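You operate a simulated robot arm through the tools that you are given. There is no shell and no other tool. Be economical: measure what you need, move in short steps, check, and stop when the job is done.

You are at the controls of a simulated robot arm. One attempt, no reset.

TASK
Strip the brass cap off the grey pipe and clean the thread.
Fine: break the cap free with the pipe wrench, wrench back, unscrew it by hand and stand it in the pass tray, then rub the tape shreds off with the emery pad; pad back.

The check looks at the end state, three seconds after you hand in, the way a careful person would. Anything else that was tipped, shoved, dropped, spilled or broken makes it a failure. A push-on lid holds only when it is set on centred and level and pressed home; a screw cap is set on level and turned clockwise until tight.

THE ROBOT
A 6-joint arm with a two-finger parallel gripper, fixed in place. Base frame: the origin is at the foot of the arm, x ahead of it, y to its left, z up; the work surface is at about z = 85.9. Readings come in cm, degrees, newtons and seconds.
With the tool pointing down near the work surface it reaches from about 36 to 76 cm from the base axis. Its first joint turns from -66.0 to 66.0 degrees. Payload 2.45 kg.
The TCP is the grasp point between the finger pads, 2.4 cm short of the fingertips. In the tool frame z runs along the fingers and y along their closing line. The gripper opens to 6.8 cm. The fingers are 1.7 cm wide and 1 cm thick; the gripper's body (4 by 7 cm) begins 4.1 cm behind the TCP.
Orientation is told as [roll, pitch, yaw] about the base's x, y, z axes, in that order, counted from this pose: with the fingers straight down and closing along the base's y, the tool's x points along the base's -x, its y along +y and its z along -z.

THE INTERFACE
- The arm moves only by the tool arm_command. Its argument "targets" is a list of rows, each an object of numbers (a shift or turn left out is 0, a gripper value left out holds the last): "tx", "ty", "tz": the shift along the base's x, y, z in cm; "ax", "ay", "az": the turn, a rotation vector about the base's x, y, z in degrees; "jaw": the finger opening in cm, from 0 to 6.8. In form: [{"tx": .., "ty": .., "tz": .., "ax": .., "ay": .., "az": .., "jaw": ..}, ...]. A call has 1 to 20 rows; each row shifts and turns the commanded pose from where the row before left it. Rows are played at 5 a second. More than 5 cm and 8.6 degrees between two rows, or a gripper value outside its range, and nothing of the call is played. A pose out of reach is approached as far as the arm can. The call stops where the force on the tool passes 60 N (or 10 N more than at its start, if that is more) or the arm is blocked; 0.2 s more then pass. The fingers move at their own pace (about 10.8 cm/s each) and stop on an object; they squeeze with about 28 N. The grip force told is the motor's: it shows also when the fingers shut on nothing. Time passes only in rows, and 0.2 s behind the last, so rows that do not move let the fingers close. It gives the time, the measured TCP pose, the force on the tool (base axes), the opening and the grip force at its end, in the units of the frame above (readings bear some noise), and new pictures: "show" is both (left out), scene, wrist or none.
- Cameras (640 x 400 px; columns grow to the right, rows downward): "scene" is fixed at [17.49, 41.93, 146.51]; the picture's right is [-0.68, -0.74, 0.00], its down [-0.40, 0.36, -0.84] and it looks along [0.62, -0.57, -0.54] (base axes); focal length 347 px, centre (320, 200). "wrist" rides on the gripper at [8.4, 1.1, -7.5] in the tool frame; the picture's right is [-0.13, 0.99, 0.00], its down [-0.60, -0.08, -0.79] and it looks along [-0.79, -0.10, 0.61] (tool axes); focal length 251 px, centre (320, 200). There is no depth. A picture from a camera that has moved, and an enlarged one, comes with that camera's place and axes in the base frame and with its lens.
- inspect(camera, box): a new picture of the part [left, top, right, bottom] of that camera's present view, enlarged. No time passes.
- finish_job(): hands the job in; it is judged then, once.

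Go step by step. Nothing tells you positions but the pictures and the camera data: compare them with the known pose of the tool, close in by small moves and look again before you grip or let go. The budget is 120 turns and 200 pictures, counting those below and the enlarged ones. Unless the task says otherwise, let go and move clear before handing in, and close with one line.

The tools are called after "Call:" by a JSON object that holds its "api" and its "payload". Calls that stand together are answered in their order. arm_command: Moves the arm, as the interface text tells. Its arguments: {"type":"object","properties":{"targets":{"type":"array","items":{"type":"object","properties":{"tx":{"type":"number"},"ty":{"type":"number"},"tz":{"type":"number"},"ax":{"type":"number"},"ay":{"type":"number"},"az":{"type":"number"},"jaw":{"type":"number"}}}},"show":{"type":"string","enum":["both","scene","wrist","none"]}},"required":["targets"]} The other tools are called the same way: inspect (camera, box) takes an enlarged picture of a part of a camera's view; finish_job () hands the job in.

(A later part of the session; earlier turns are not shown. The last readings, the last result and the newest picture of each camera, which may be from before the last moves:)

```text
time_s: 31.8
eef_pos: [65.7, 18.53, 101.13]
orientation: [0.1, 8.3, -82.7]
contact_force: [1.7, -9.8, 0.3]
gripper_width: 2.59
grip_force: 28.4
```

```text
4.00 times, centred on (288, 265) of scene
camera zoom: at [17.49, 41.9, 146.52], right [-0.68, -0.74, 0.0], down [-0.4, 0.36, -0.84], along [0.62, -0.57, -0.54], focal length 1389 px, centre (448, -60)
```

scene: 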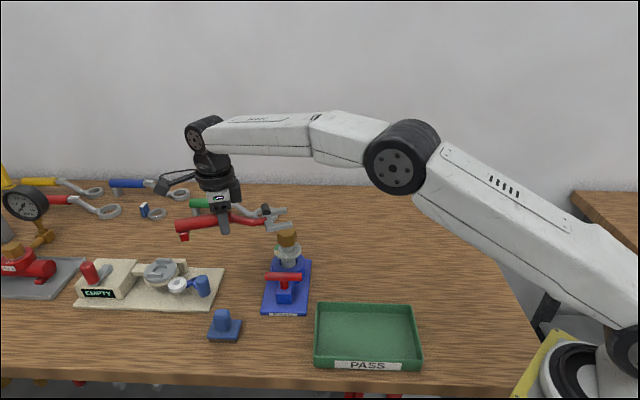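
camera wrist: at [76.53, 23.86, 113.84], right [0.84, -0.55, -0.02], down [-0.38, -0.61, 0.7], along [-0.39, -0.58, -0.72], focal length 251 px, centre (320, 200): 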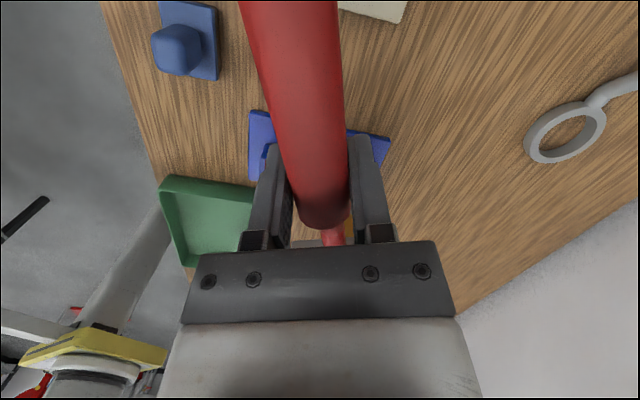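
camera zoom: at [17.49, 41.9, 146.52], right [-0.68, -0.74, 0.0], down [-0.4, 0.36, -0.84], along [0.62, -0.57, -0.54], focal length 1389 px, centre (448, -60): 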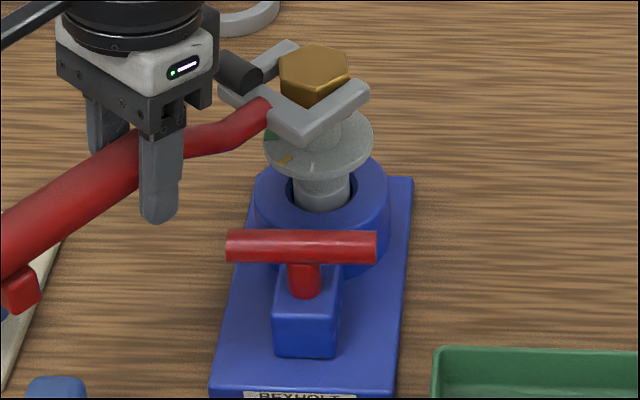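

The white and green marks are still and the orange pointer moves with the cap, so the cap itself is turning on the pipe. Continuing the arc.

Call:
{"api": "arm_command", "payload": {"targets": [{"tx": -0.6, "ty": -0.12, "az": 3}, {"tx": -0.604, "ty": -0.083, "az": 3}, {"tx": -0.599, "ty": -0.116, "az": 3}, {"tx": -0.592, "ty": -0.146, "az": 3}, {"tx": -0.583, "ty": -0.178, "az": 3}, {"tx": -0.574, "ty": -0.207, "az": 3}], "show": "none"}}

Call:
{"api": "inspect", "payload": {"camera": "scene", "box": [248, 205, 328, 265]}}

```text
time_s: 33.2
eef_pos: [62.28, 17.62, 101.08]
orientation: [0.0, 8.2, -64.6]
contact_force: [9.0, -16.8, -3.6]
gripper_width: 2.61
grip_force: 28.0
```

```text
6.67 times, centred on (288, 235) of scene
camera zoom: at [17.52, 41.88, 146.52], right [-0.68, -0.74, 0.0], down [-0.4, 0.36, -0.84], along [0.62, -0.57, -0.54], focal length 2314 px, centre (533, -33)
```

zoom: 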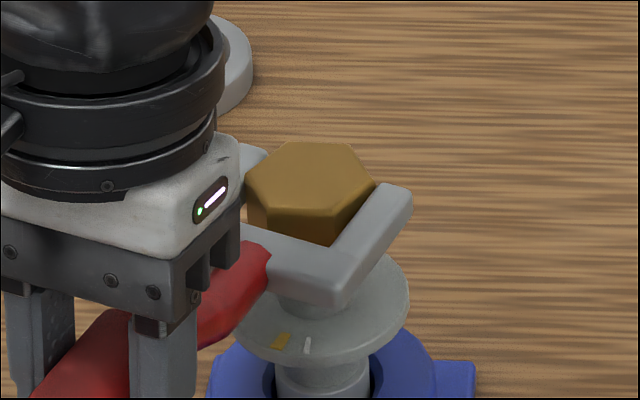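

Call:
{"api": "arm_command", "payload": {"targets": [{"tx": -0.5, "ty": -0.34, "az": 3}, {"tx": -0.541, "ty": -0.257, "az": 3}, {"tx": -0.528, "ty": -0.285, "az": 3}, {"tx": -0.511, "ty": -0.312, "az": 3}, {"tx": -0.495, "ty": -0.339, "az": 3}, {"tx": -0.476, "ty": -0.364, "az": 3}], "show": "none"}}

Call:
{"api": "inspect", "payload": {"camera": "scene", "box": [248, 205, 328, 265]}}

```text
time_s: 34.6
eef_pos: [59.18, 15.69, 101.08]
orientation: [0.1, 8.2, -46.6]
contact_force: [12.8, -12.2, -3.1]
gripper_width: 2.68
grip_force: 28.5
```

```text
6.67 times, centred on (288, 235) of scene
camera zoom: at [17.53, 41.9, 146.51], right [-0.68, -0.74, 0.0], down [-0.4, 0.36, -0.84], along [0.62, -0.57, -0.54], focal length 2314 px, centre (533, -33)
```

zoom: 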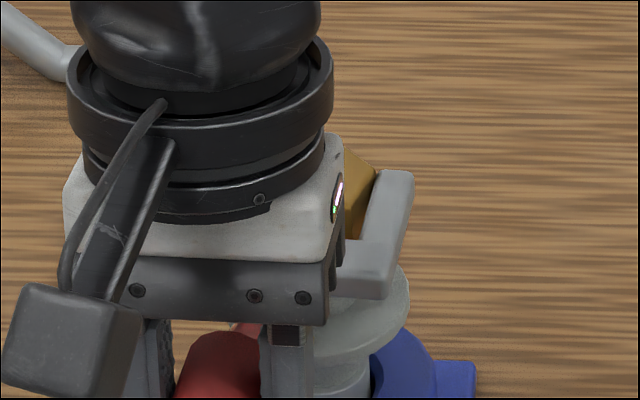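

Call:
{"api": "inspect", "payload": {"camera": "wrist", "box": [160, 0, 480, 260]}}

```text
1.54 times, centred on (320, 130) of wrist
camera zoom: at [55.06, 21.75, 109.85], right [0.81, 0.59, -0.02], down [0.43, -0.57, 0.7], along [0.4, -0.57, -0.72], focal length 387 px, centre (320, 308)
```

zoom: 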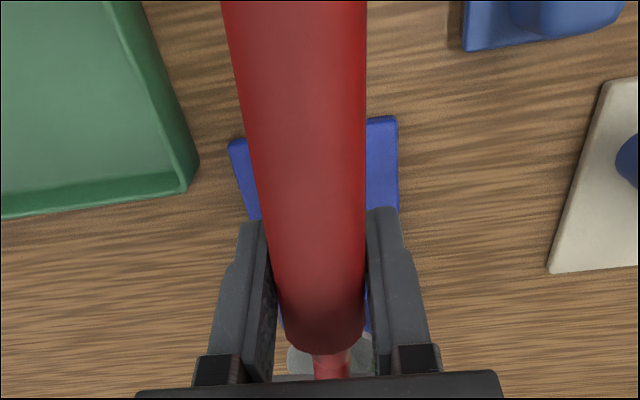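

Call:
{"api": "arm_command", "payload": {"targets": [{"tx": -0.37, "ty": -0.469, "az": 3}, {"tx": -0.428, "ty": -0.409, "az": 3}, {"tx": -0.406, "ty": -0.43, "az": 3}, {"tx": -0.383, "ty": -0.451, "az": 3}, {"tx": 0.383, "ty": 0.451, "az": -3}, {"tx": 0.406, "ty": 0.43, "az": -3}, {"tx": 0.428, "ty": 0.409, "az": -3}, {"tx": 0.45, "ty": 0.4, "az": -3}, {}], "show": "none"}}

Call:
{"api": "inspect", "payload": {"camera": "scene", "box": [248, 205, 328, 265]}}

```text
time_s: 36.6
eef_pos: [59.28, 15.69, 101.09]
orientation: [0.0, 8.2, -46.8]
contact_force: [-0.4, 0.2, -4.2]
gripper_width: 2.69
grip_force: 27.8
```

```text
6.67 times, centred on (288, 235) of scene
camera zoom: at [17.49, 41.93, 146.51], right [-0.68, -0.74, 0.0], down [-0.4, 0.36, -0.84], along [0.62, -0.57, -0.54], focal length 2314 px, centre (533, -33)
```

zoom: 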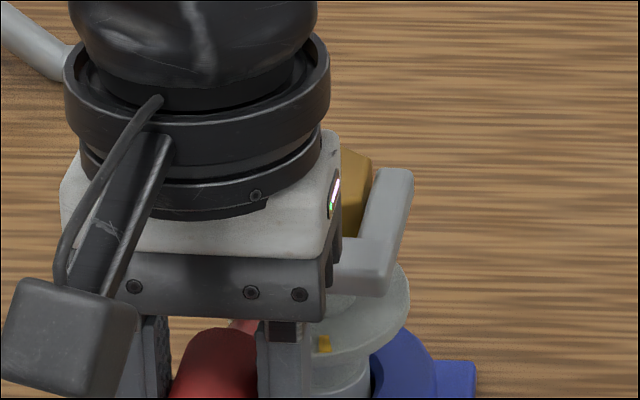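

The orange pointer has passed the white tick, and the wrench is free of contact. Lifting the wrench straight off.

Call:
{"api": "arm_command", "payload": {"targets": [{"tz": 0.4}, {"tz": 0.6}, {"tz": 0.8}, {"tz": 1}, {"tz": 1.2}, {"tz": 1.2}, {"tz": 0.8}, {}], "show": "none"}}

Call:
{"api": "inspect", "payload": {"camera": "scene", "box": [228, 175, 340, 265]}}

```text
time_s: 38.4
eef_pos: [59.26, 15.71, 107.34]
orientation: [0.0, 8.3, -46.8]
contact_force: [-0.3, 0.0, -4.3]
gripper_width: 2.66
grip_force: 27.9
```

```text
4.44 times, centred on (284, 220) of scene
camera zoom: at [17.49, 41.93, 146.51], right [-0.68, -0.74, 0.0], down [-0.4, 0.36, -0.84], along [0.62, -0.57, -0.54], focal length 1543 px, centre (480, 111)
```

zoom: 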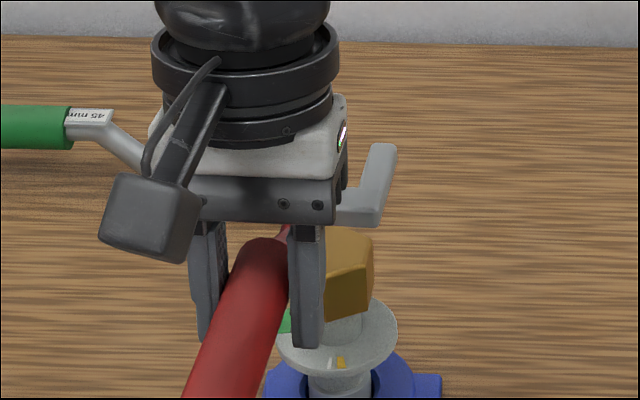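

Call:
{"api": "arm_command", "payload": {"targets": [{"tx": 0.5, "ty": -0.6, "az": -2.5}, {"tx": 1, "ty": -1.25, "az": -5.6}, {"tx": 1, "ty": -1.25, "az": -5.6}, {"tx": 1, "ty": -1.25, "az": -5.6}, {"tx": 1, "ty": -1.25, "az": -5.6}, {"tx": 1, "ty": -1.25, "az": -5.6}, {"tx": 1, "ty": -1.25, "az": -5.6}, {"tx": 1, "ty": -1.25, "az": -5.6}, {"tx": 1, "ty": -1.25, "az": -5.6}, {"tx": 1, "ty": -1.25, "az": -5.6}, {"tx": 1, "ty": -1.25, "az": -5.6}, {"tx": 1, "ty": -1.25, "az": -5.6}, {"tx": 1, "ty": -1.25, "az": -5.6}, {"tx": 1, "ty": -1.25, "az": -5.6}, {"tx": 1, "ty": -1.25, "az": -5.6}, {"tx": 1, "ty": -1.25, "az": -5.6}, {"tx": 0.5, "ty": -0.7, "az": -2.8}, {}]}}

Call:
{"api": "inspect", "payload": {"camera": "scene", "box": [250, 150, 370, 250]}}

Call:
{"api": "inspect", "payload": {"camera": "scene", "box": [256, 215, 320, 265]}}

```text
time_s: 42.2
eef_pos: [75.33, -4.27, 107.09]
orientation: [-0.1, 8.3, -136.1]
contact_force: [-0.1, 0.0, -4.0]
gripper_width: 2.65
grip_force: 27.9
camera wrist: at [81.36, -0.14, 115.97], right [0.59, -0.8, -0.02], down [-0.57, -0.44, 0.7], along [-0.57, -0.4, -0.72], focal length 251 px, centre (320, 200)
```

scene: 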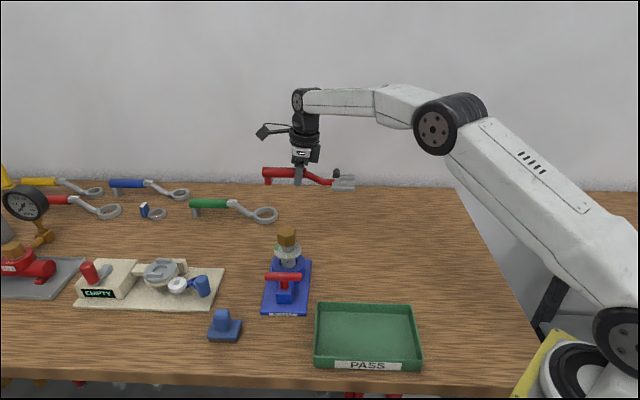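
wrist: 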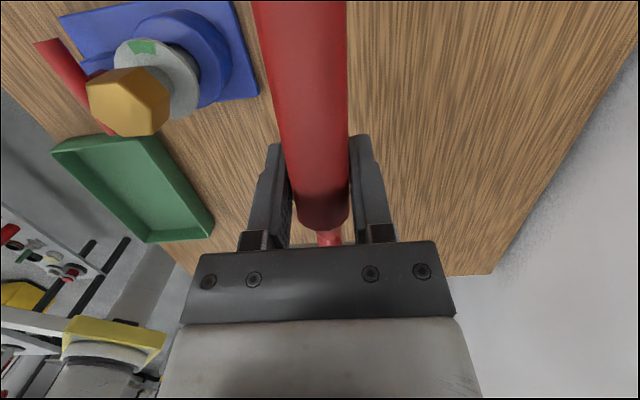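

```text
4.00 times, centred on (310, 200) of scene
camera zoom: at [17.5, 41.93, 146.51], right [-0.68, -0.74, 0.0], down [-0.4, 0.36, -0.84], along [0.62, -0.57, -0.54], focal length 1389 px, centre (360, 200)
```

zoom: 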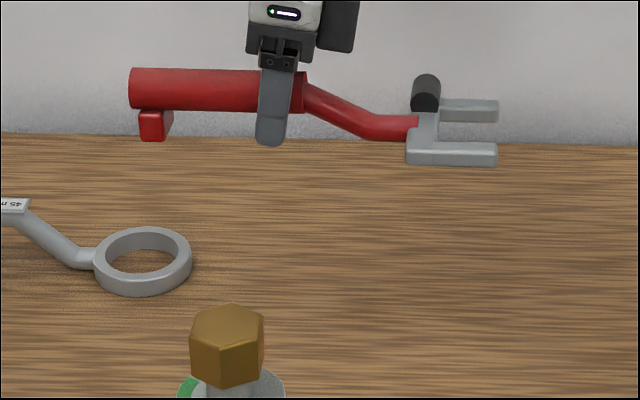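

```text
8.00 times, centred on (288, 240) of scene
camera zoom: at [17.5, 41.93, 146.51], right [-0.68, -0.74, 0.0], down [-0.4, 0.36, -0.84], along [0.62, -0.57, -0.54], focal length 2777 px, centre (576, -120)
```

zoom: 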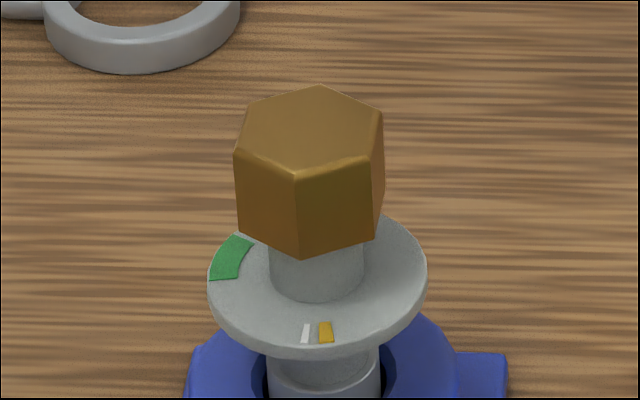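

Cap has turned to just past the white tick. Now lowering the wrench back onto its spot.

Call:
{"api": "arm_command", "payload": {"targets": [{"tz": -0.8}, {"tz": -1.4}, {"tz": -1.6}, {"tz": -1.6}, {"tz": -1.6}, {"tz": -1.6}, {"tz": -1.6}, {"tz": -1.6}, {"tz": -1.6}, {"tz": -1.4}, {"tz": -1}, {"tz": -0.7}, {"tz": -0.4}, {}], "show": "none"}}

Call:
{"api": "inspect", "payload": {"camera": "scene", "box": [256, 205, 366, 265]}}

```text
time_s: 45.2
eef_pos: [75.24, -4.34, 90.17]
orientation: [0.1, 8.3, -136.2]
contact_force: [0.2, -0.5, -4.5]
gripper_width: 2.64
grip_force: 27.9
```

```text
5.82 times, centred on (311, 235) of scene
camera zoom: at [17.5, 41.93, 146.51], right [-0.68, -0.74, 0.0], down [-0.4, 0.36, -0.84], along [0.62, -0.57, -0.54], focal length 2020 px, centre (372, -4)
```

zoom: 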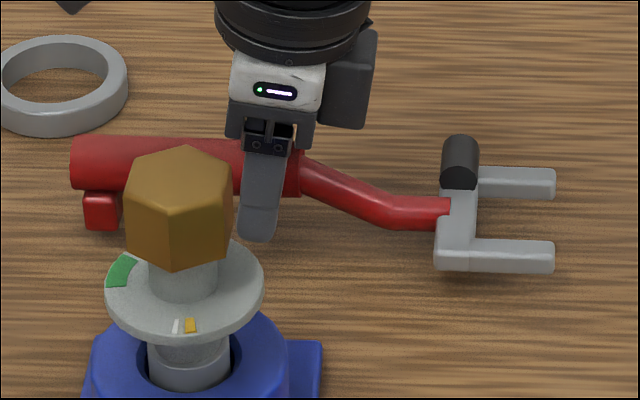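

Call:
{"api": "arm_command", "payload": {"targets": [{"tz": -0.25}, {"tz": -0.25}, {"tz": -0.2}, {"tz": -0.2}, {}], "show": "none"}}

Call:
{"api": "inspect", "payload": {"camera": "scene", "box": [256, 205, 366, 265]}}

```text
time_s: 46.4
eef_pos: [75.17, -4.39, 89.33]
orientation: [0.0, 8.3, -136.1]
contact_force: [0.7, 0.0, -4.3]
gripper_width: 2.63
grip_force: 27.9
```

```text
5.82 times, centred on (311, 235) of scene
camera zoom: at [17.5, 41.93, 146.51], right [-0.68, -0.74, 0.0], down [-0.4, 0.36, -0.84], along [0.62, -0.57, -0.54], focal length 2020 px, centre (372, -4)
```

zoom: 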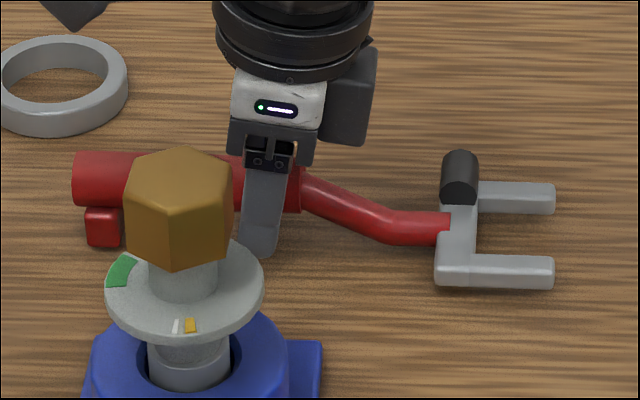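

Call:
{"api": "arm_command", "payload": {"targets": [{"tz": -0.15}, {"tz": -0.15}, {"tz": -0.1}, {}], "show": "none"}}

Call:
{"api": "inspect", "payload": {"camera": "scene", "box": [256, 205, 366, 265]}}

```text
time_s: 47.4
eef_pos: [75.37, -4.52, 89.06]
orientation: [0.1, 8.4, -136.1]
contact_force: [-0.7, -1.5, 4.0]
gripper_width: 2.6
grip_force: 27.6
```

```text
5.82 times, centred on (311, 235) of scene
camera zoom: at [17.47, 41.93, 146.51], right [-0.68, -0.74, 0.0], down [-0.4, 0.36, -0.84], along [0.62, -0.57, -0.54], focal length 2020 px, centre (372, -4)
```

zoom: 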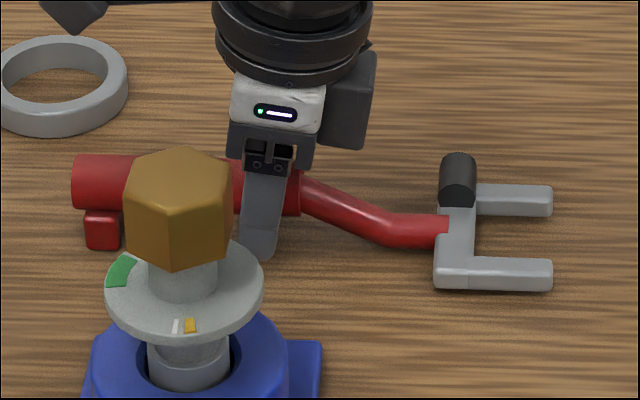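

Wrench is on the table. Releasing, rising, un-tilting, and moving above the cap with the fingers along hex flats (yaw −116).

Call:
{"api": "arm_command", "payload": {"targets": [{"jaw": 6.8}, {}, {}, {"tz": 1}, {"tz": 3}, {"tz": 4}, {"tz": 4}, {"tz": 4}, {"tz": 2, "ax": -2.95, "ay": 3.05}, {"ax": -2.95, "ay": 3.05}, {}]}}

```text
time_s: 49.8
eef_pos: [75.28, -4.37, 107.03]
orientation: [0.0, -0.4, -136.1]
contact_force: [0.3, 0.1, -0.9]
gripper_width: 6.8
grip_force: 0.0
camera wrist: at [82.13, 0.69, 114.59], right [0.59, -0.8, 0.0], down [-0.49, -0.36, 0.8], along [-0.64, -0.47, -0.61], focal length 251 px, centre (320, 200)
```

scene: 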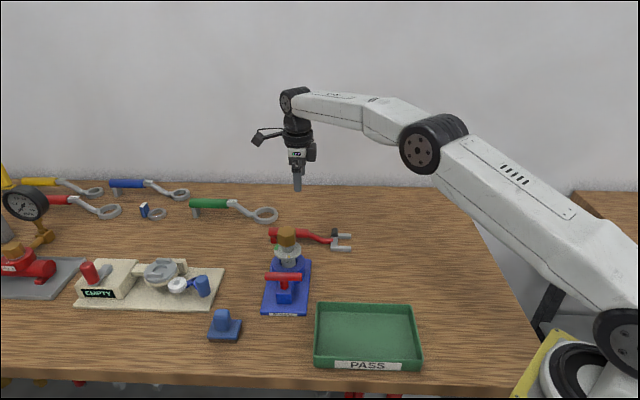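
wrist: 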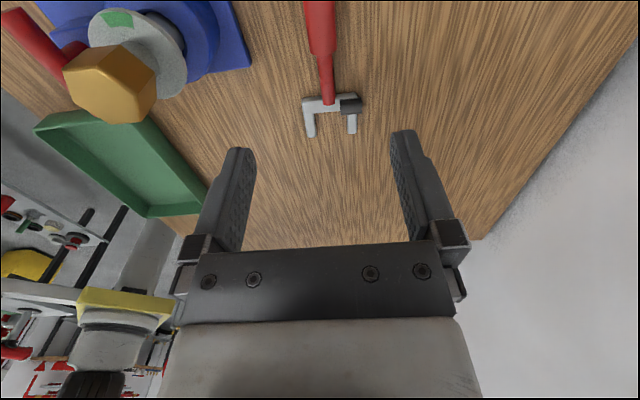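

Call:
{"api": "arm_command", "payload": {"targets": [{"tx": -1.49, "ty": 1.87, "az": 3.35}, {"tx": -1.49, "ty": 1.87, "az": 3.35}, {"tx": -1.49, "ty": 1.87, "az": 3.35}, {"tx": -1.49, "ty": 1.87, "az": 3.35}, {"tx": -1.49, "ty": 1.87, "az": 3.35}, {"tx": -1.49, "ty": 1.87, "az": 3.35, "tz": -1.5}, {}], "show": "wrist"}}

Call:
{"api": "inspect", "payload": {"camera": "scene", "box": [240, 185, 340, 265]}}

```text
time_s: 51.4
eef_pos: [66.29, 6.85, 105.44]
orientation: [0.0, -0.2, -115.9]
contact_force: [-0.5, -0.2, 0.1]
gripper_width: 6.83
grip_force: 0.0
camera wrist: at [71.02, 13.96, 113.01], right [0.84, -0.55, 0.0], down [-0.33, -0.51, 0.8], along [-0.44, -0.66, -0.61], focal length 251 px, centre (320, 200)
```

wrist: 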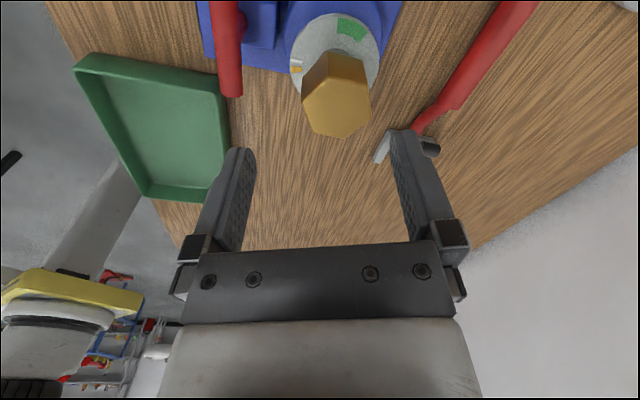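

```text
5.00 times, centred on (290, 225) of scene
camera zoom: at [17.48, 41.93, 146.51], right [-0.68, -0.74, 0.0], down [-0.4, 0.36, -0.84], along [0.62, -0.57, -0.54], focal length 1736 px, centre (470, 75)
```

zoom: 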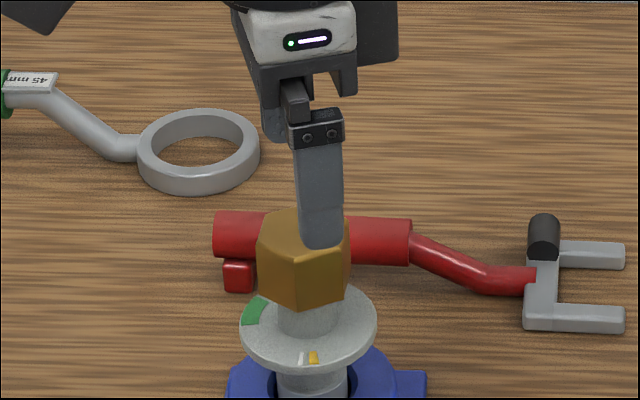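

Call:
{"api": "inspect", "payload": {"camera": "wrist", "box": [260, 0, 420, 150]}}

```text
2.67 times, centred on (340, 75) of wrist
camera zoom: at [71.02, 13.96, 113.01], right [0.84, -0.55, 0.0], down [-0.33, -0.51, 0.8], along [-0.44, -0.66, -0.61], focal length 670 px, centre (267, 533)
```

zoom: 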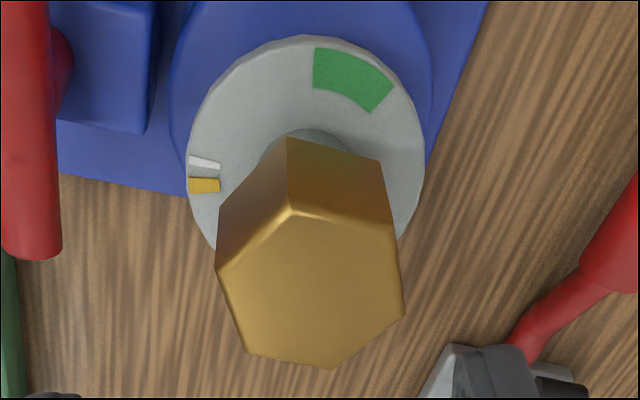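

Triangulating with the close wrist view, the cap's axis is nearer (67.1, 6.3) with top z≈99.6. Correcting and lowering partly, then checking.

Call:
{"api": "arm_command", "payload": {"targets": [{"tx": 0.8, "ty": -0.55, "tz": -1.5}, {"tz": -1.5}, {}], "show": "wrist"}}

Call:
{"api": "inspect", "payload": {"camera": "scene", "box": [250, 195, 330, 265]}}

```text
time_s: 52.2
eef_pos: [67.07, 6.31, 102.4]
orientation: [-0.1, -0.2, -115.9]
contact_force: [0.9, 0.3, 0.4]
gripper_width: 6.77
grip_force: 0.1
camera wrist: at [71.82, 13.37, 109.98], right [0.83, -0.55, 0.0], down [-0.33, -0.51, 0.8], along [-0.44, -0.66, -0.61], focal length 251 px, centre (320, 200)
```

wrist: 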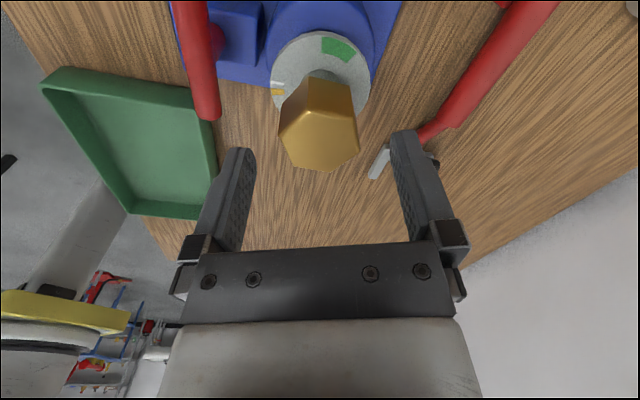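

```text
5.71 times, centred on (290, 230) of scene
camera zoom: at [17.49, 41.93, 146.51], right [-0.68, -0.74, 0.0], down [-0.4, 0.36, -0.84], along [0.62, -0.57, -0.54], focal length 1984 px, centre (491, 29)
```

zoom: 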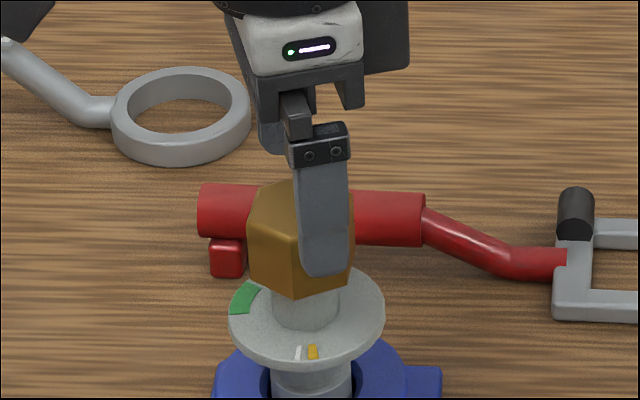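

Call:
{"api": "arm_command", "payload": {"targets": [{"tz": -1.2}, {"tz": -1.2}, {"tz": -0.9}, {}], "show": "wrist"}}

Call:
{"api": "inspect", "payload": {"camera": "scene", "box": [250, 195, 330, 265]}}

```text
time_s: 53.2
eef_pos: [67.1, 6.23, 99.21]
orientation: [-0.1, -0.1, -115.8]
contact_force: [0.1, -0.2, -0.7]
gripper_width: 6.79
grip_force: 0.0
camera wrist: at [71.9, 13.3, 106.67], right [0.83, -0.55, 0.0], down [-0.33, -0.51, 0.8], along [-0.44, -0.66, -0.61], focal length 251 px, centre (320, 200)
```

wrist: 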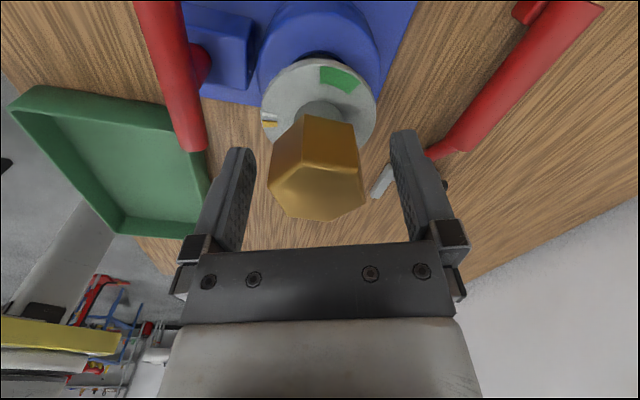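

```text
5.71 times, centred on (290, 230) of scene
camera zoom: at [17.49, 41.93, 146.51], right [-0.68, -0.74, 0.0], down [-0.4, 0.36, -0.84], along [0.62, -0.57, -0.54], focal length 1984 px, centre (491, 29)
```

zoom: 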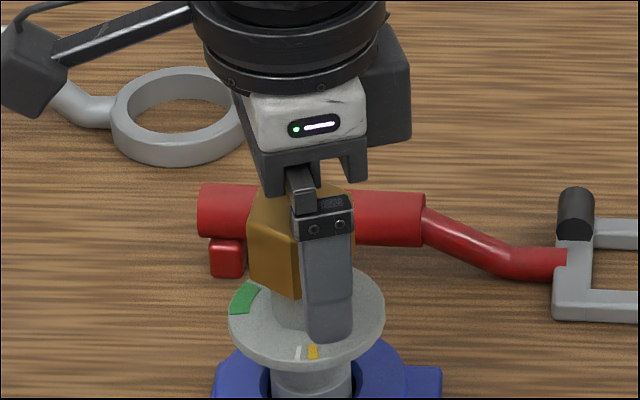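

Cap top now triangulates to (67.15, 6.45, 99.8); the gripper is centred on it. Closing.

Call:
{"api": "arm_command", "payload": {"targets": [{"ty": 0.1, "jaw": 2.5}, {}, {}, {}], "show": "wrist"}}

Call:
{"api": "inspect", "payload": {"camera": "scene", "box": [250, 195, 330, 265]}}

```text
time_s: 54.2
eef_pos: [67.12, 6.26, 99.16]
orientation: [0.0, -0.3, -116.0]
contact_force: [-6.6, -4.9, 0.2]
gripper_width: 4.03
grip_force: 27.9
camera wrist: at [71.89, 13.37, 106.68], right [0.84, -0.55, 0.0], down [-0.33, -0.51, 0.8], along [-0.44, -0.66, -0.61], focal length 251 px, centre (320, 200)
```

wrist: 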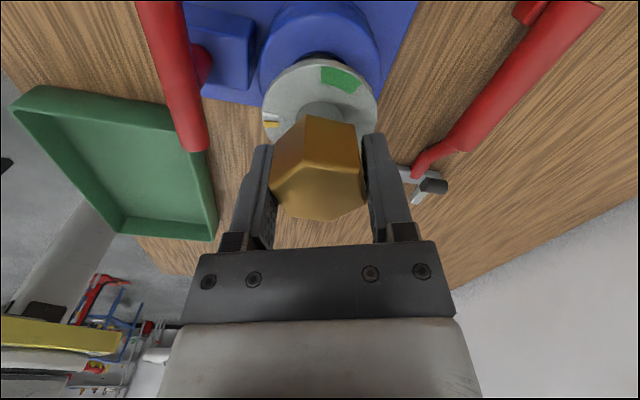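

```text
5.71 times, centred on (290, 230) of scene
camera zoom: at [17.46, 41.92, 146.51], right [-0.68, -0.74, 0.0], down [-0.4, 0.36, -0.84], along [0.62, -0.57, -0.54], focal length 1984 px, centre (491, 29)
```

zoom: 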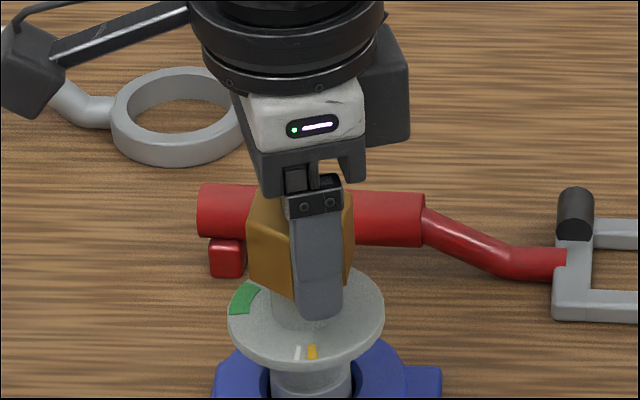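

Call:
{"api": "arm_command", "payload": {"targets": [{"az": 6}, {"az": 6}, {"az": 6}], "show": "none"}}

Call:
{"api": "inspect", "payload": {"camera": "wrist", "box": [220, 30, 420, 250]}}

Call:
{"api": "inspect", "payload": {"camera": "scene", "box": [250, 195, 330, 265]}}

```text
time_s: 55.0
eef_pos: [67.06, 6.47, 99.06]
orientation: [0.1, -0.2, -97.9]
contact_force: [3.2, 0.9, -3.0]
gripper_width: 3.77
grip_force: 27.9
```

```text
1.82 times, centred on (320, 140) of wrist
camera zoom: at [69.45, 14.59, 106.73], right [0.96, -0.26, 0.0], down [-0.16, -0.59, 0.79], along [-0.21, -0.77, -0.61], focal length 457 px, centre (320, 309)
```

zoom: 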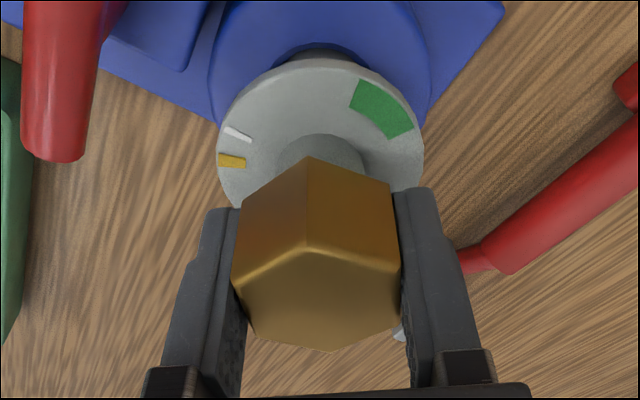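

```text
5.71 times, centred on (290, 230) of scene
camera zoom: at [17.5, 41.94, 146.5], right [-0.68, -0.74, 0.0], down [-0.4, 0.36, -0.84], along [0.62, -0.57, -0.54], focal length 1984 px, centre (491, 29)
```

zoom: 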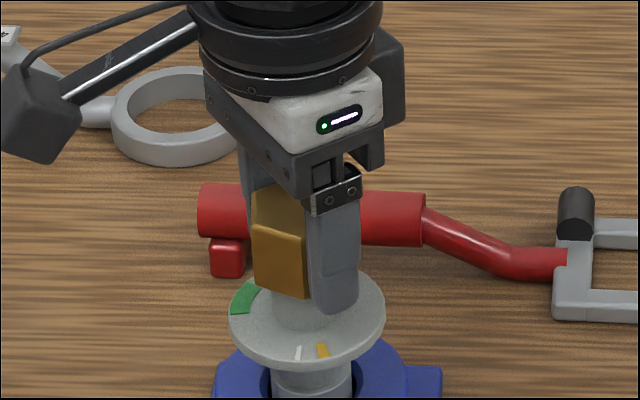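

Gripped on the flats (3.77 cm) and the cap turns freely by hand. Continuing the unscrewing.

Call:
{"api": "arm_command", "payload": {"targets": [{"az": 8}, {"az": 8}, {"az": 8}, {"az": 8}, {"az": 8}, {"az": 8}, {"az": 8}, {"az": 8}, {"az": 8}, {"az": 8}], "show": "none"}}

Call:
{"api": "inspect", "payload": {"camera": "scene", "box": [250, 195, 330, 265]}}

```text
time_s: 57.2
eef_pos: [66.91, 6.51, 99.13]
orientation: [0.0, -0.2, -17.8]
contact_force: [-0.3, 0.8, -1.3]
gripper_width: 3.77
grip_force: 27.8
```

```text
5.71 times, centred on (290, 230) of scene
camera zoom: at [17.49, 41.93, 146.51], right [-0.68, -0.74, 0.0], down [-0.4, 0.36, -0.84], along [0.62, -0.57, -0.54], focal length 1984 px, centre (491, 29)
```

zoom: 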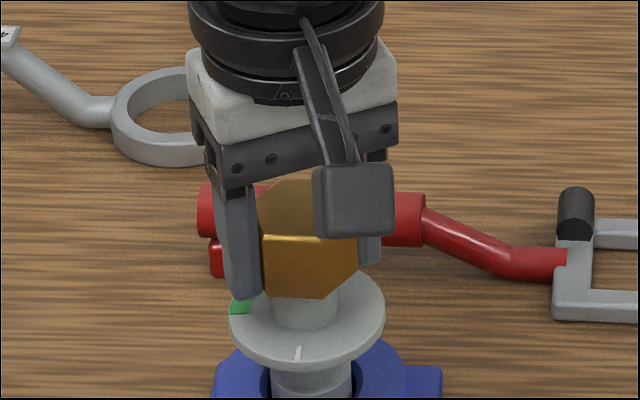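

Call:
{"api": "arm_command", "payload": {"targets": [{"az": 8}, {"az": 8}, {"az": 8}, {"az": 8}, {"az": 8}, {"az": 8}, {"az": 8}, {"az": 8}, {"az": 8}, {"az": 8}, {"az": 8}, {"az": 8}, {"az": 8}, {"az": 8}, {"az": 8}, {"az": 8}], "show": "none"}}

Call:
{"api": "inspect", "payload": {"camera": "scene", "box": [250, 195, 330, 265]}}

```text
time_s: 60.6
eef_pos: [67.12, 6.42, 99.2]
orientation: [0.1, -0.2, 110.2]
contact_force: [0.3, -1.5, -0.3]
gripper_width: 3.76
grip_force: 27.9
```

```text
5.71 times, centred on (290, 230) of scene
camera zoom: at [17.49, 41.93, 146.51], right [-0.68, -0.74, 0.0], down [-0.4, 0.36, -0.84], along [0.62, -0.57, -0.54], focal length 1984 px, centre (491, 29)
```

zoom: 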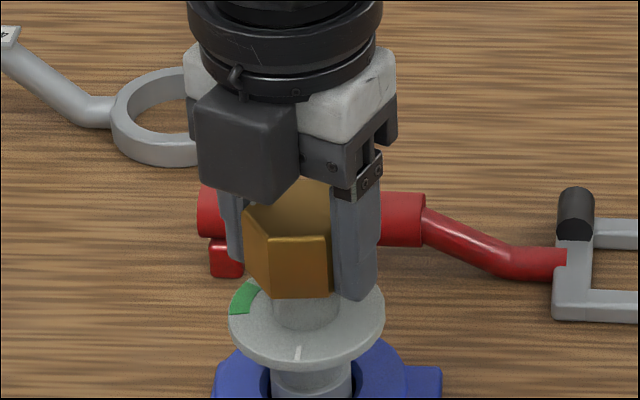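

Call:
{"api": "arm_command", "payload": {"targets": [{"az": 8}, {"az": 8}, {"az": 8}, {"az": 8}, {"az": 8}, {"az": 8}, {"az": 8}, {"az": 8}, {}], "show": "wrist"}}

Call:
{"api": "inspect", "payload": {"camera": "scene", "box": [250, 195, 330, 265]}}

```text
time_s: 62.6
eef_pos: [67.1, 6.48, 99.1]
orientation: [0.0, -0.2, 174.3]
contact_force: [-0.1, -0.3, -1.6]
gripper_width: 3.78
grip_force: 28.3
camera wrist: at [75.47, 4.5, 106.71], right [-0.23, -0.97, 0.0], down [-0.59, 0.14, 0.8], along [-0.77, 0.18, -0.61], focal length 251 px, centre (320, 200)
```

wrist: 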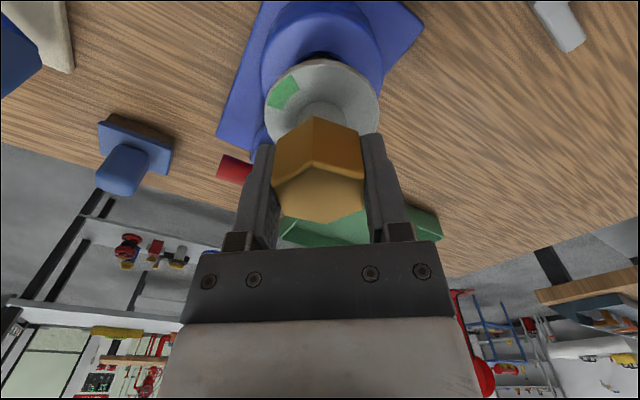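

```text
5.71 times, centred on (290, 230) of scene
camera zoom: at [17.49, 41.93, 146.51], right [-0.68, -0.74, 0.0], down [-0.4, 0.36, -0.84], along [0.62, -0.57, -0.54], focal length 1984 px, centre (491, 29)
```

zoom: 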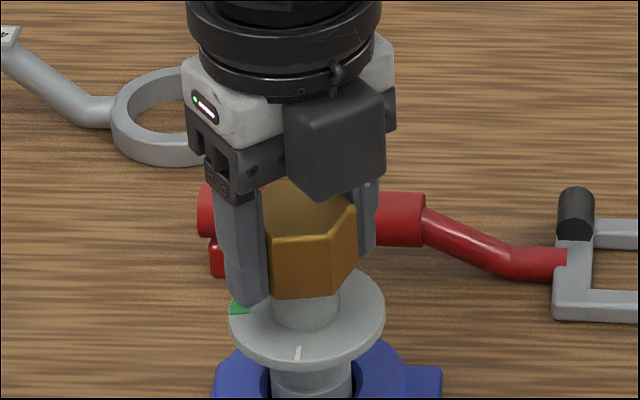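

Call:
{"api": "arm_command", "payload": {"targets": [{"az": 8}, {"az": 8}, {"az": 8}, {"az": 8}, {"az": 8}, {"az": 8}, {"az": 8}, {"az": 8}], "show": "none"}}

Call:
{"api": "inspect", "payload": {"camera": "scene", "box": [250, 195, 330, 265]}}

```text
time_s: 63.2
eef_pos: [67.06, 7.36, 98.84]
orientation: [3.1, 0.9, -176.5]
contact_force: [11.5, -37.1, -4.4]
gripper_width: 5.49
grip_force: 18.9
out of reach, approached as far as the arm can: row 1, 2
stopped in row 2: the force on the tool passed its limit (the readings are from after the stop); the commanded pose is now the measured one
```

```text
5.71 times, centred on (290, 230) of scene
camera zoom: at [17.53, 41.81, 146.54], right [-0.68, -0.74, 0.0], down [-0.4, 0.36, -0.84], along [0.62, -0.57, -0.54], focal length 1984 px, centre (491, 29)
```

zoom: 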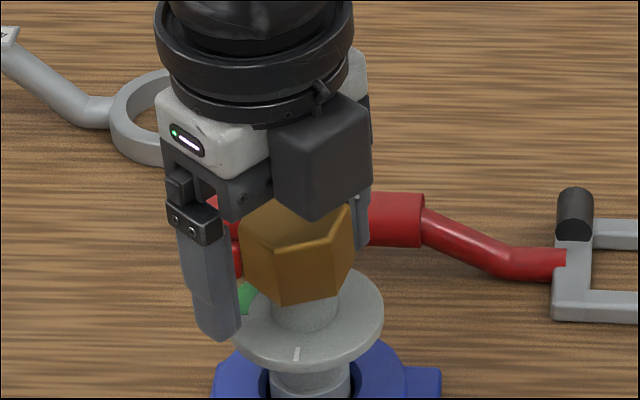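

That was the wrist limit (~175°). I open and rise clear, then look at the cap.

Call:
{"api": "arm_command", "payload": {"targets": [{"jaw": 6.8}, {}, {"tz": 1}, {"tz": 2}, {"tz": 2}, {}], "show": "wrist"}}

Call:
{"api": "inspect", "payload": {"camera": "scene", "box": [250, 195, 330, 265]}}

```text
time_s: 64.6
eef_pos: [66.82, 8.27, 104.08]
orientation: [2.8, 0.9, -176.5]
contact_force: [0.7, -0.1, -0.1]
gripper_width: 6.77
grip_force: 0.1
camera wrist: at [75.12, 8.14, 111.86], right [-0.07, -1.0, 0.05], down [-0.62, 0.08, 0.78], along [-0.78, 0.02, -0.63], focal length 251 px, centre (320, 200)
```

wrist: 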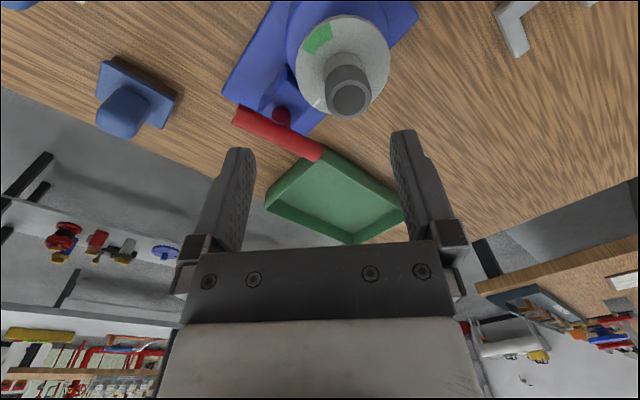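

```text
5.71 times, centred on (290, 230) of scene
camera zoom: at [17.48, 41.93, 146.51], right [-0.68, -0.74, 0.0], down [-0.4, 0.36, -0.84], along [0.62, -0.57, -0.54], focal length 1984 px, centre (491, 29)
```

zoom: 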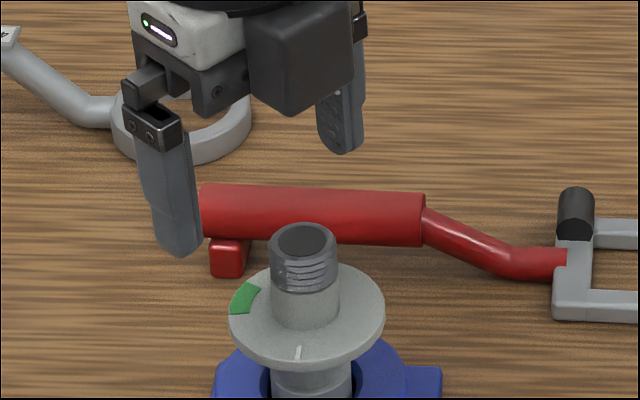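

The cap had already come free and is no longer on the pipe; I need to find it.

Call:
{"api": "arm_command", "payload": {"targets": [{"tz": 2}, {}]}}

Call:
{"api": "inspect", "payload": {"camera": "scene", "box": [200, 190, 440, 390]}}

```text
time_s: 65.2
eef_pos: [66.74, 8.29, 106.09]
orientation: [3.0, 0.9, -176.5]
contact_force: [0.6, -0.4, -0.1]
gripper_width: 6.79
grip_force: 0.1
camera wrist: at [75.13, 8.08, 113.92], right [-0.07, -1.0, 0.05], down [-0.62, 0.08, 0.78], along [-0.78, 0.02, -0.63], focal length 251 px, centre (320, 200)
```

scene: 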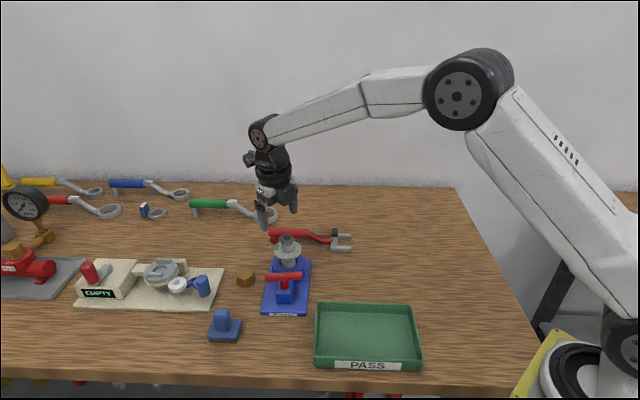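
wrist: 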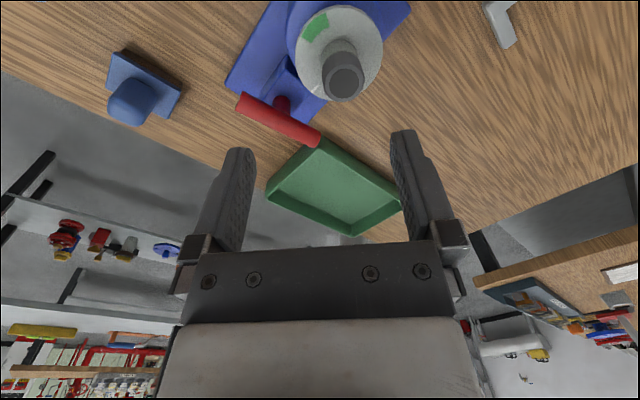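

```text
2.00 times, centred on (320, 290) of scene
camera zoom: at [17.48, 41.93, 146.51], right [-0.68, -0.74, 0.0], down [-0.4, 0.36, -0.84], along [0.62, -0.57, -0.54], focal length 694 px, centre (320, 20)
```

zoom: 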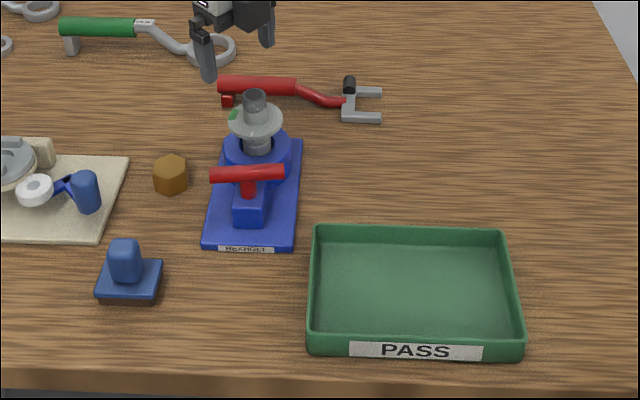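

The cap fell onto the table between the vise and the beige panel. I'll look at how it lies, and straighten the gripper.

Call:
{"api": "inspect", "payload": {"camera": "scene", "box": [225, 258, 265, 298]}}

Call:
{"api": "inspect", "payload": {"camera": "scene", "box": [268, 228, 308, 258]}}

```text
10.00 times, centred on (245, 278) of scene
camera zoom: at [17.48, 41.93, 146.51], right [-0.68, -0.74, 0.0], down [-0.4, 0.36, -0.84], along [0.62, -0.57, -0.54], focal length 3472 px, centre (1070, -580)
```

zoom: 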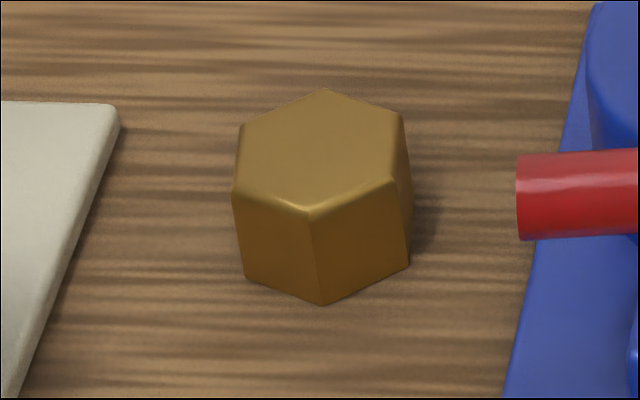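

```text
13.33 times, centred on (288, 243) of scene
camera zoom: at [17.48, 41.93, 146.51], right [-0.68, -0.74, 0.0], down [-0.4, 0.36, -0.84], along [0.62, -0.57, -0.54], focal length 4629 px, centre (747, -373)
```

zoom: 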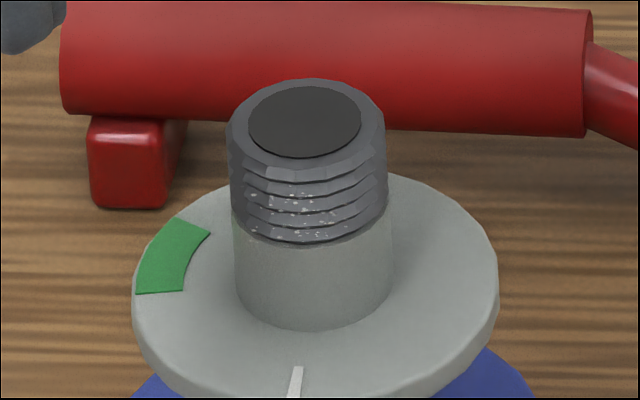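

The cap stands upright on the table at about (72.4, 15.1), vertices at ~23°. I straighten the tool, turn to yaw −157 so the camera hangs on the free side, and go above it.

Call:
{"api": "arm_command", "payload": {"targets": [{"ax": 2.94, "ay": 1.08, "tx": 1, "ty": 1}, {"tx": 1.5, "ty": 1.9, "az": 6.4}, {"tx": 1.5, "ty": 1.9, "az": 6.4, "tz": -3}, {"tx": 1.66, "ty": 2.0, "az": 6.3, "tz": -3}, {}]}}

Call:
{"api": "inspect", "payload": {"camera": "wrist", "box": [220, 0, 420, 160]}}

```text
time_s: 66.4
eef_pos: [67.99, 23.85, 101.18]
orientation: [2.0, 0.4, -163.5]
contact_force: [-0.2, -0.3, 0.0]
gripper_width: 6.79
grip_force: 0.1
out of reach, approached as far as the arm can: row 1, 2, 3, 4
camera wrist: at [76.3, 25.32, 108.98], right [0.16, -0.99, 0.03], down [-0.61, -0.07, 0.79], along [-0.77, -0.14, -0.62], focal length 251 px, centre (320, 200)
```

scene: 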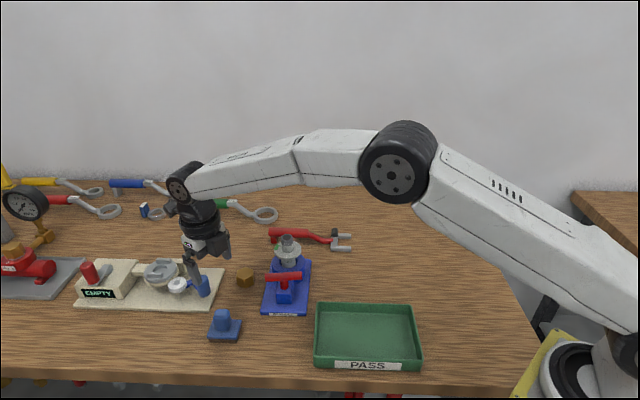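
wrist: 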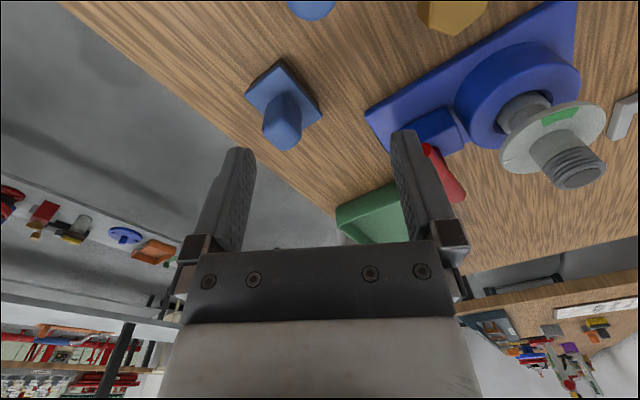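

```text
2.50 times, centred on (320, 80) of wrist
camera zoom: at [76.3, 25.32, 108.98], right [0.16, -0.99, 0.03], down [-0.61, -0.07, 0.79], along [-0.77, -0.14, -0.62], focal length 629 px, centre (320, 500)
```

zoom: 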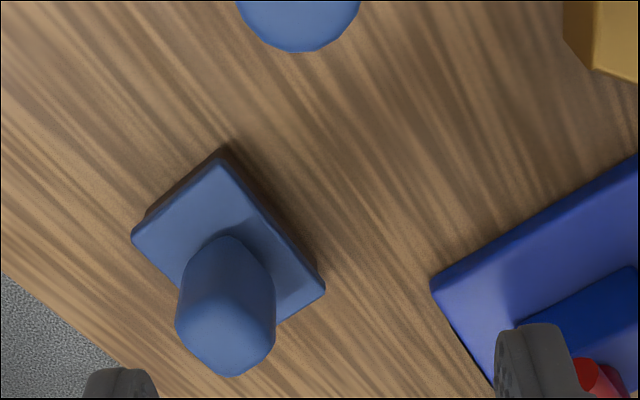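

The wrist hit its turn limit again and the pose drifted. I'll unwind the other way to yaw about −37, high up.

Call:
{"api": "arm_command", "payload": {"targets": [{"tz": 3, "az": -8}, {"tz": 2, "az": -8}, {"az": -8}, {"az": -8}, {"az": -8}, {"az": -8}, {}], "show": "scene"}}

```text
time_s: 68.0
eef_pos: [67.96, 23.79, 106.22]
orientation: [2.1, 0.4, 148.2]
contact_force: [-0.9, 0.4, 0.1]
gripper_width: 6.79
grip_force: 0.1
```

scene: 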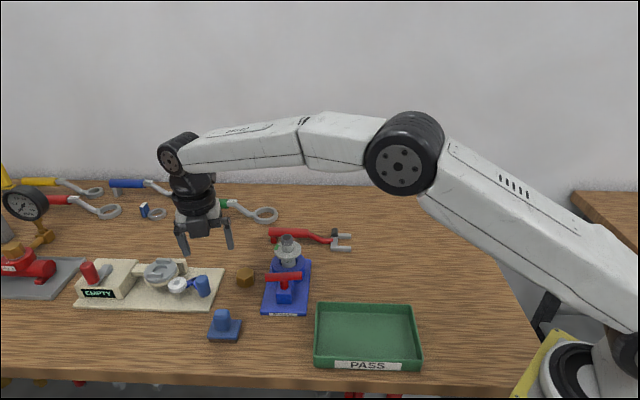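

Call:
{"api": "arm_command", "payload": {"targets": [{"ax": 2.0, "ay": -0.77}, {"tx": 0.24, "ty": -0.46, "az": -8.4}, {"tx": 0.24, "ty": -0.46, "az": -8.4}, {"tx": 0.24, "ty": -0.46, "az": -8.4}, {"tx": 0.24, "ty": -0.46, "az": -8.4}, {"tx": 0.24, "ty": -0.46, "az": -8.4}, {"tx": 0.24, "ty": -0.46, "az": -8.4}, {"tx": 0.24, "ty": -0.46, "az": -8.4}, {"tx": 0.24, "ty": -0.46, "az": -8.4}, {"tx": 0.24, "ty": -0.46, "az": -8.4}, {"tx": 0.24, "ty": -0.46, "az": -8.4}, {"tx": 0.24, "ty": -0.46, "az": -8.4}, {"tx": 0.24, "ty": -0.46, "az": -8.4}, {"tx": 0.24, "ty": -0.46, "az": -8.4}, {"tx": 0.24, "ty": -0.46, "az": -8.4}, {"tx": 0.24, "ty": -0.46, "az": -8.4}, {"tx": 0.24, "ty": -0.46, "az": -8.4}, {"tx": 0.24, "ty": -0.46, "az": -8.4}, {"tx": 0.24, "ty": -0.46, "az": -8.4}, {"tx": 0.1, "ty": -0.4, "az": -8.4}], "show": "none"}}

Call:
{"api": "arm_command", "payload": {"targets": [{"az": -8.4}, {"az": -8.4, "tz": -1.5}, {"az": -8.4, "tz": -1.5}, {"tz": -1}, {}]}}

Call:
{"api": "inspect", "payload": {"camera": "wrist", "box": [220, 0, 420, 160]}}

```text
time_s: 72.2
eef_pos: [72.31, 15.0, 106.12]
orientation: [-0.1, 0.0, -11.3]
contact_force: [-0.6, -0.5, -0.4]
gripper_width: 6.83
grip_force: 0.0
```

```text
time_s: 73.4
eef_pos: [72.33, 15.03, 102.05]
orientation: [-0.1, 0.0, -36.5]
contact_force: [0.7, -0.6, 0.9]
gripper_width: 6.82
grip_force: 0.1
camera wrist: at [66.26, 20.98, 109.7], right [0.69, 0.72, 0.0], down [0.44, -0.42, 0.79], along [0.57, -0.55, -0.61], focal length 251 px, centre (320, 200)
```

scene: 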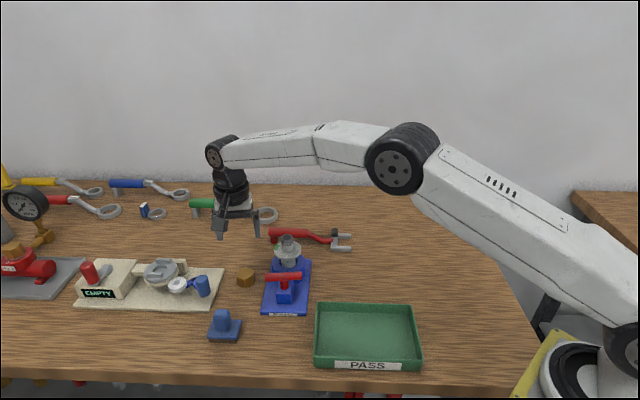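
wrist: 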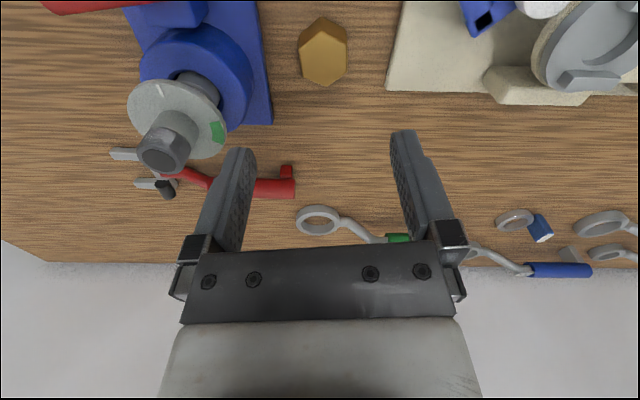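

```text
2.50 times, centred on (320, 80) of wrist
camera zoom: at [66.26, 20.98, 109.7], right [0.69, 0.72, 0.0], down [0.44, -0.42, 0.79], along [0.57, -0.55, -0.61], focal length 629 px, centre (320, 500)
```

zoom: 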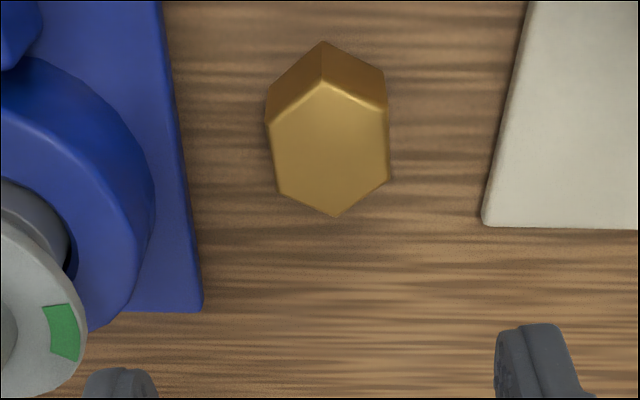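

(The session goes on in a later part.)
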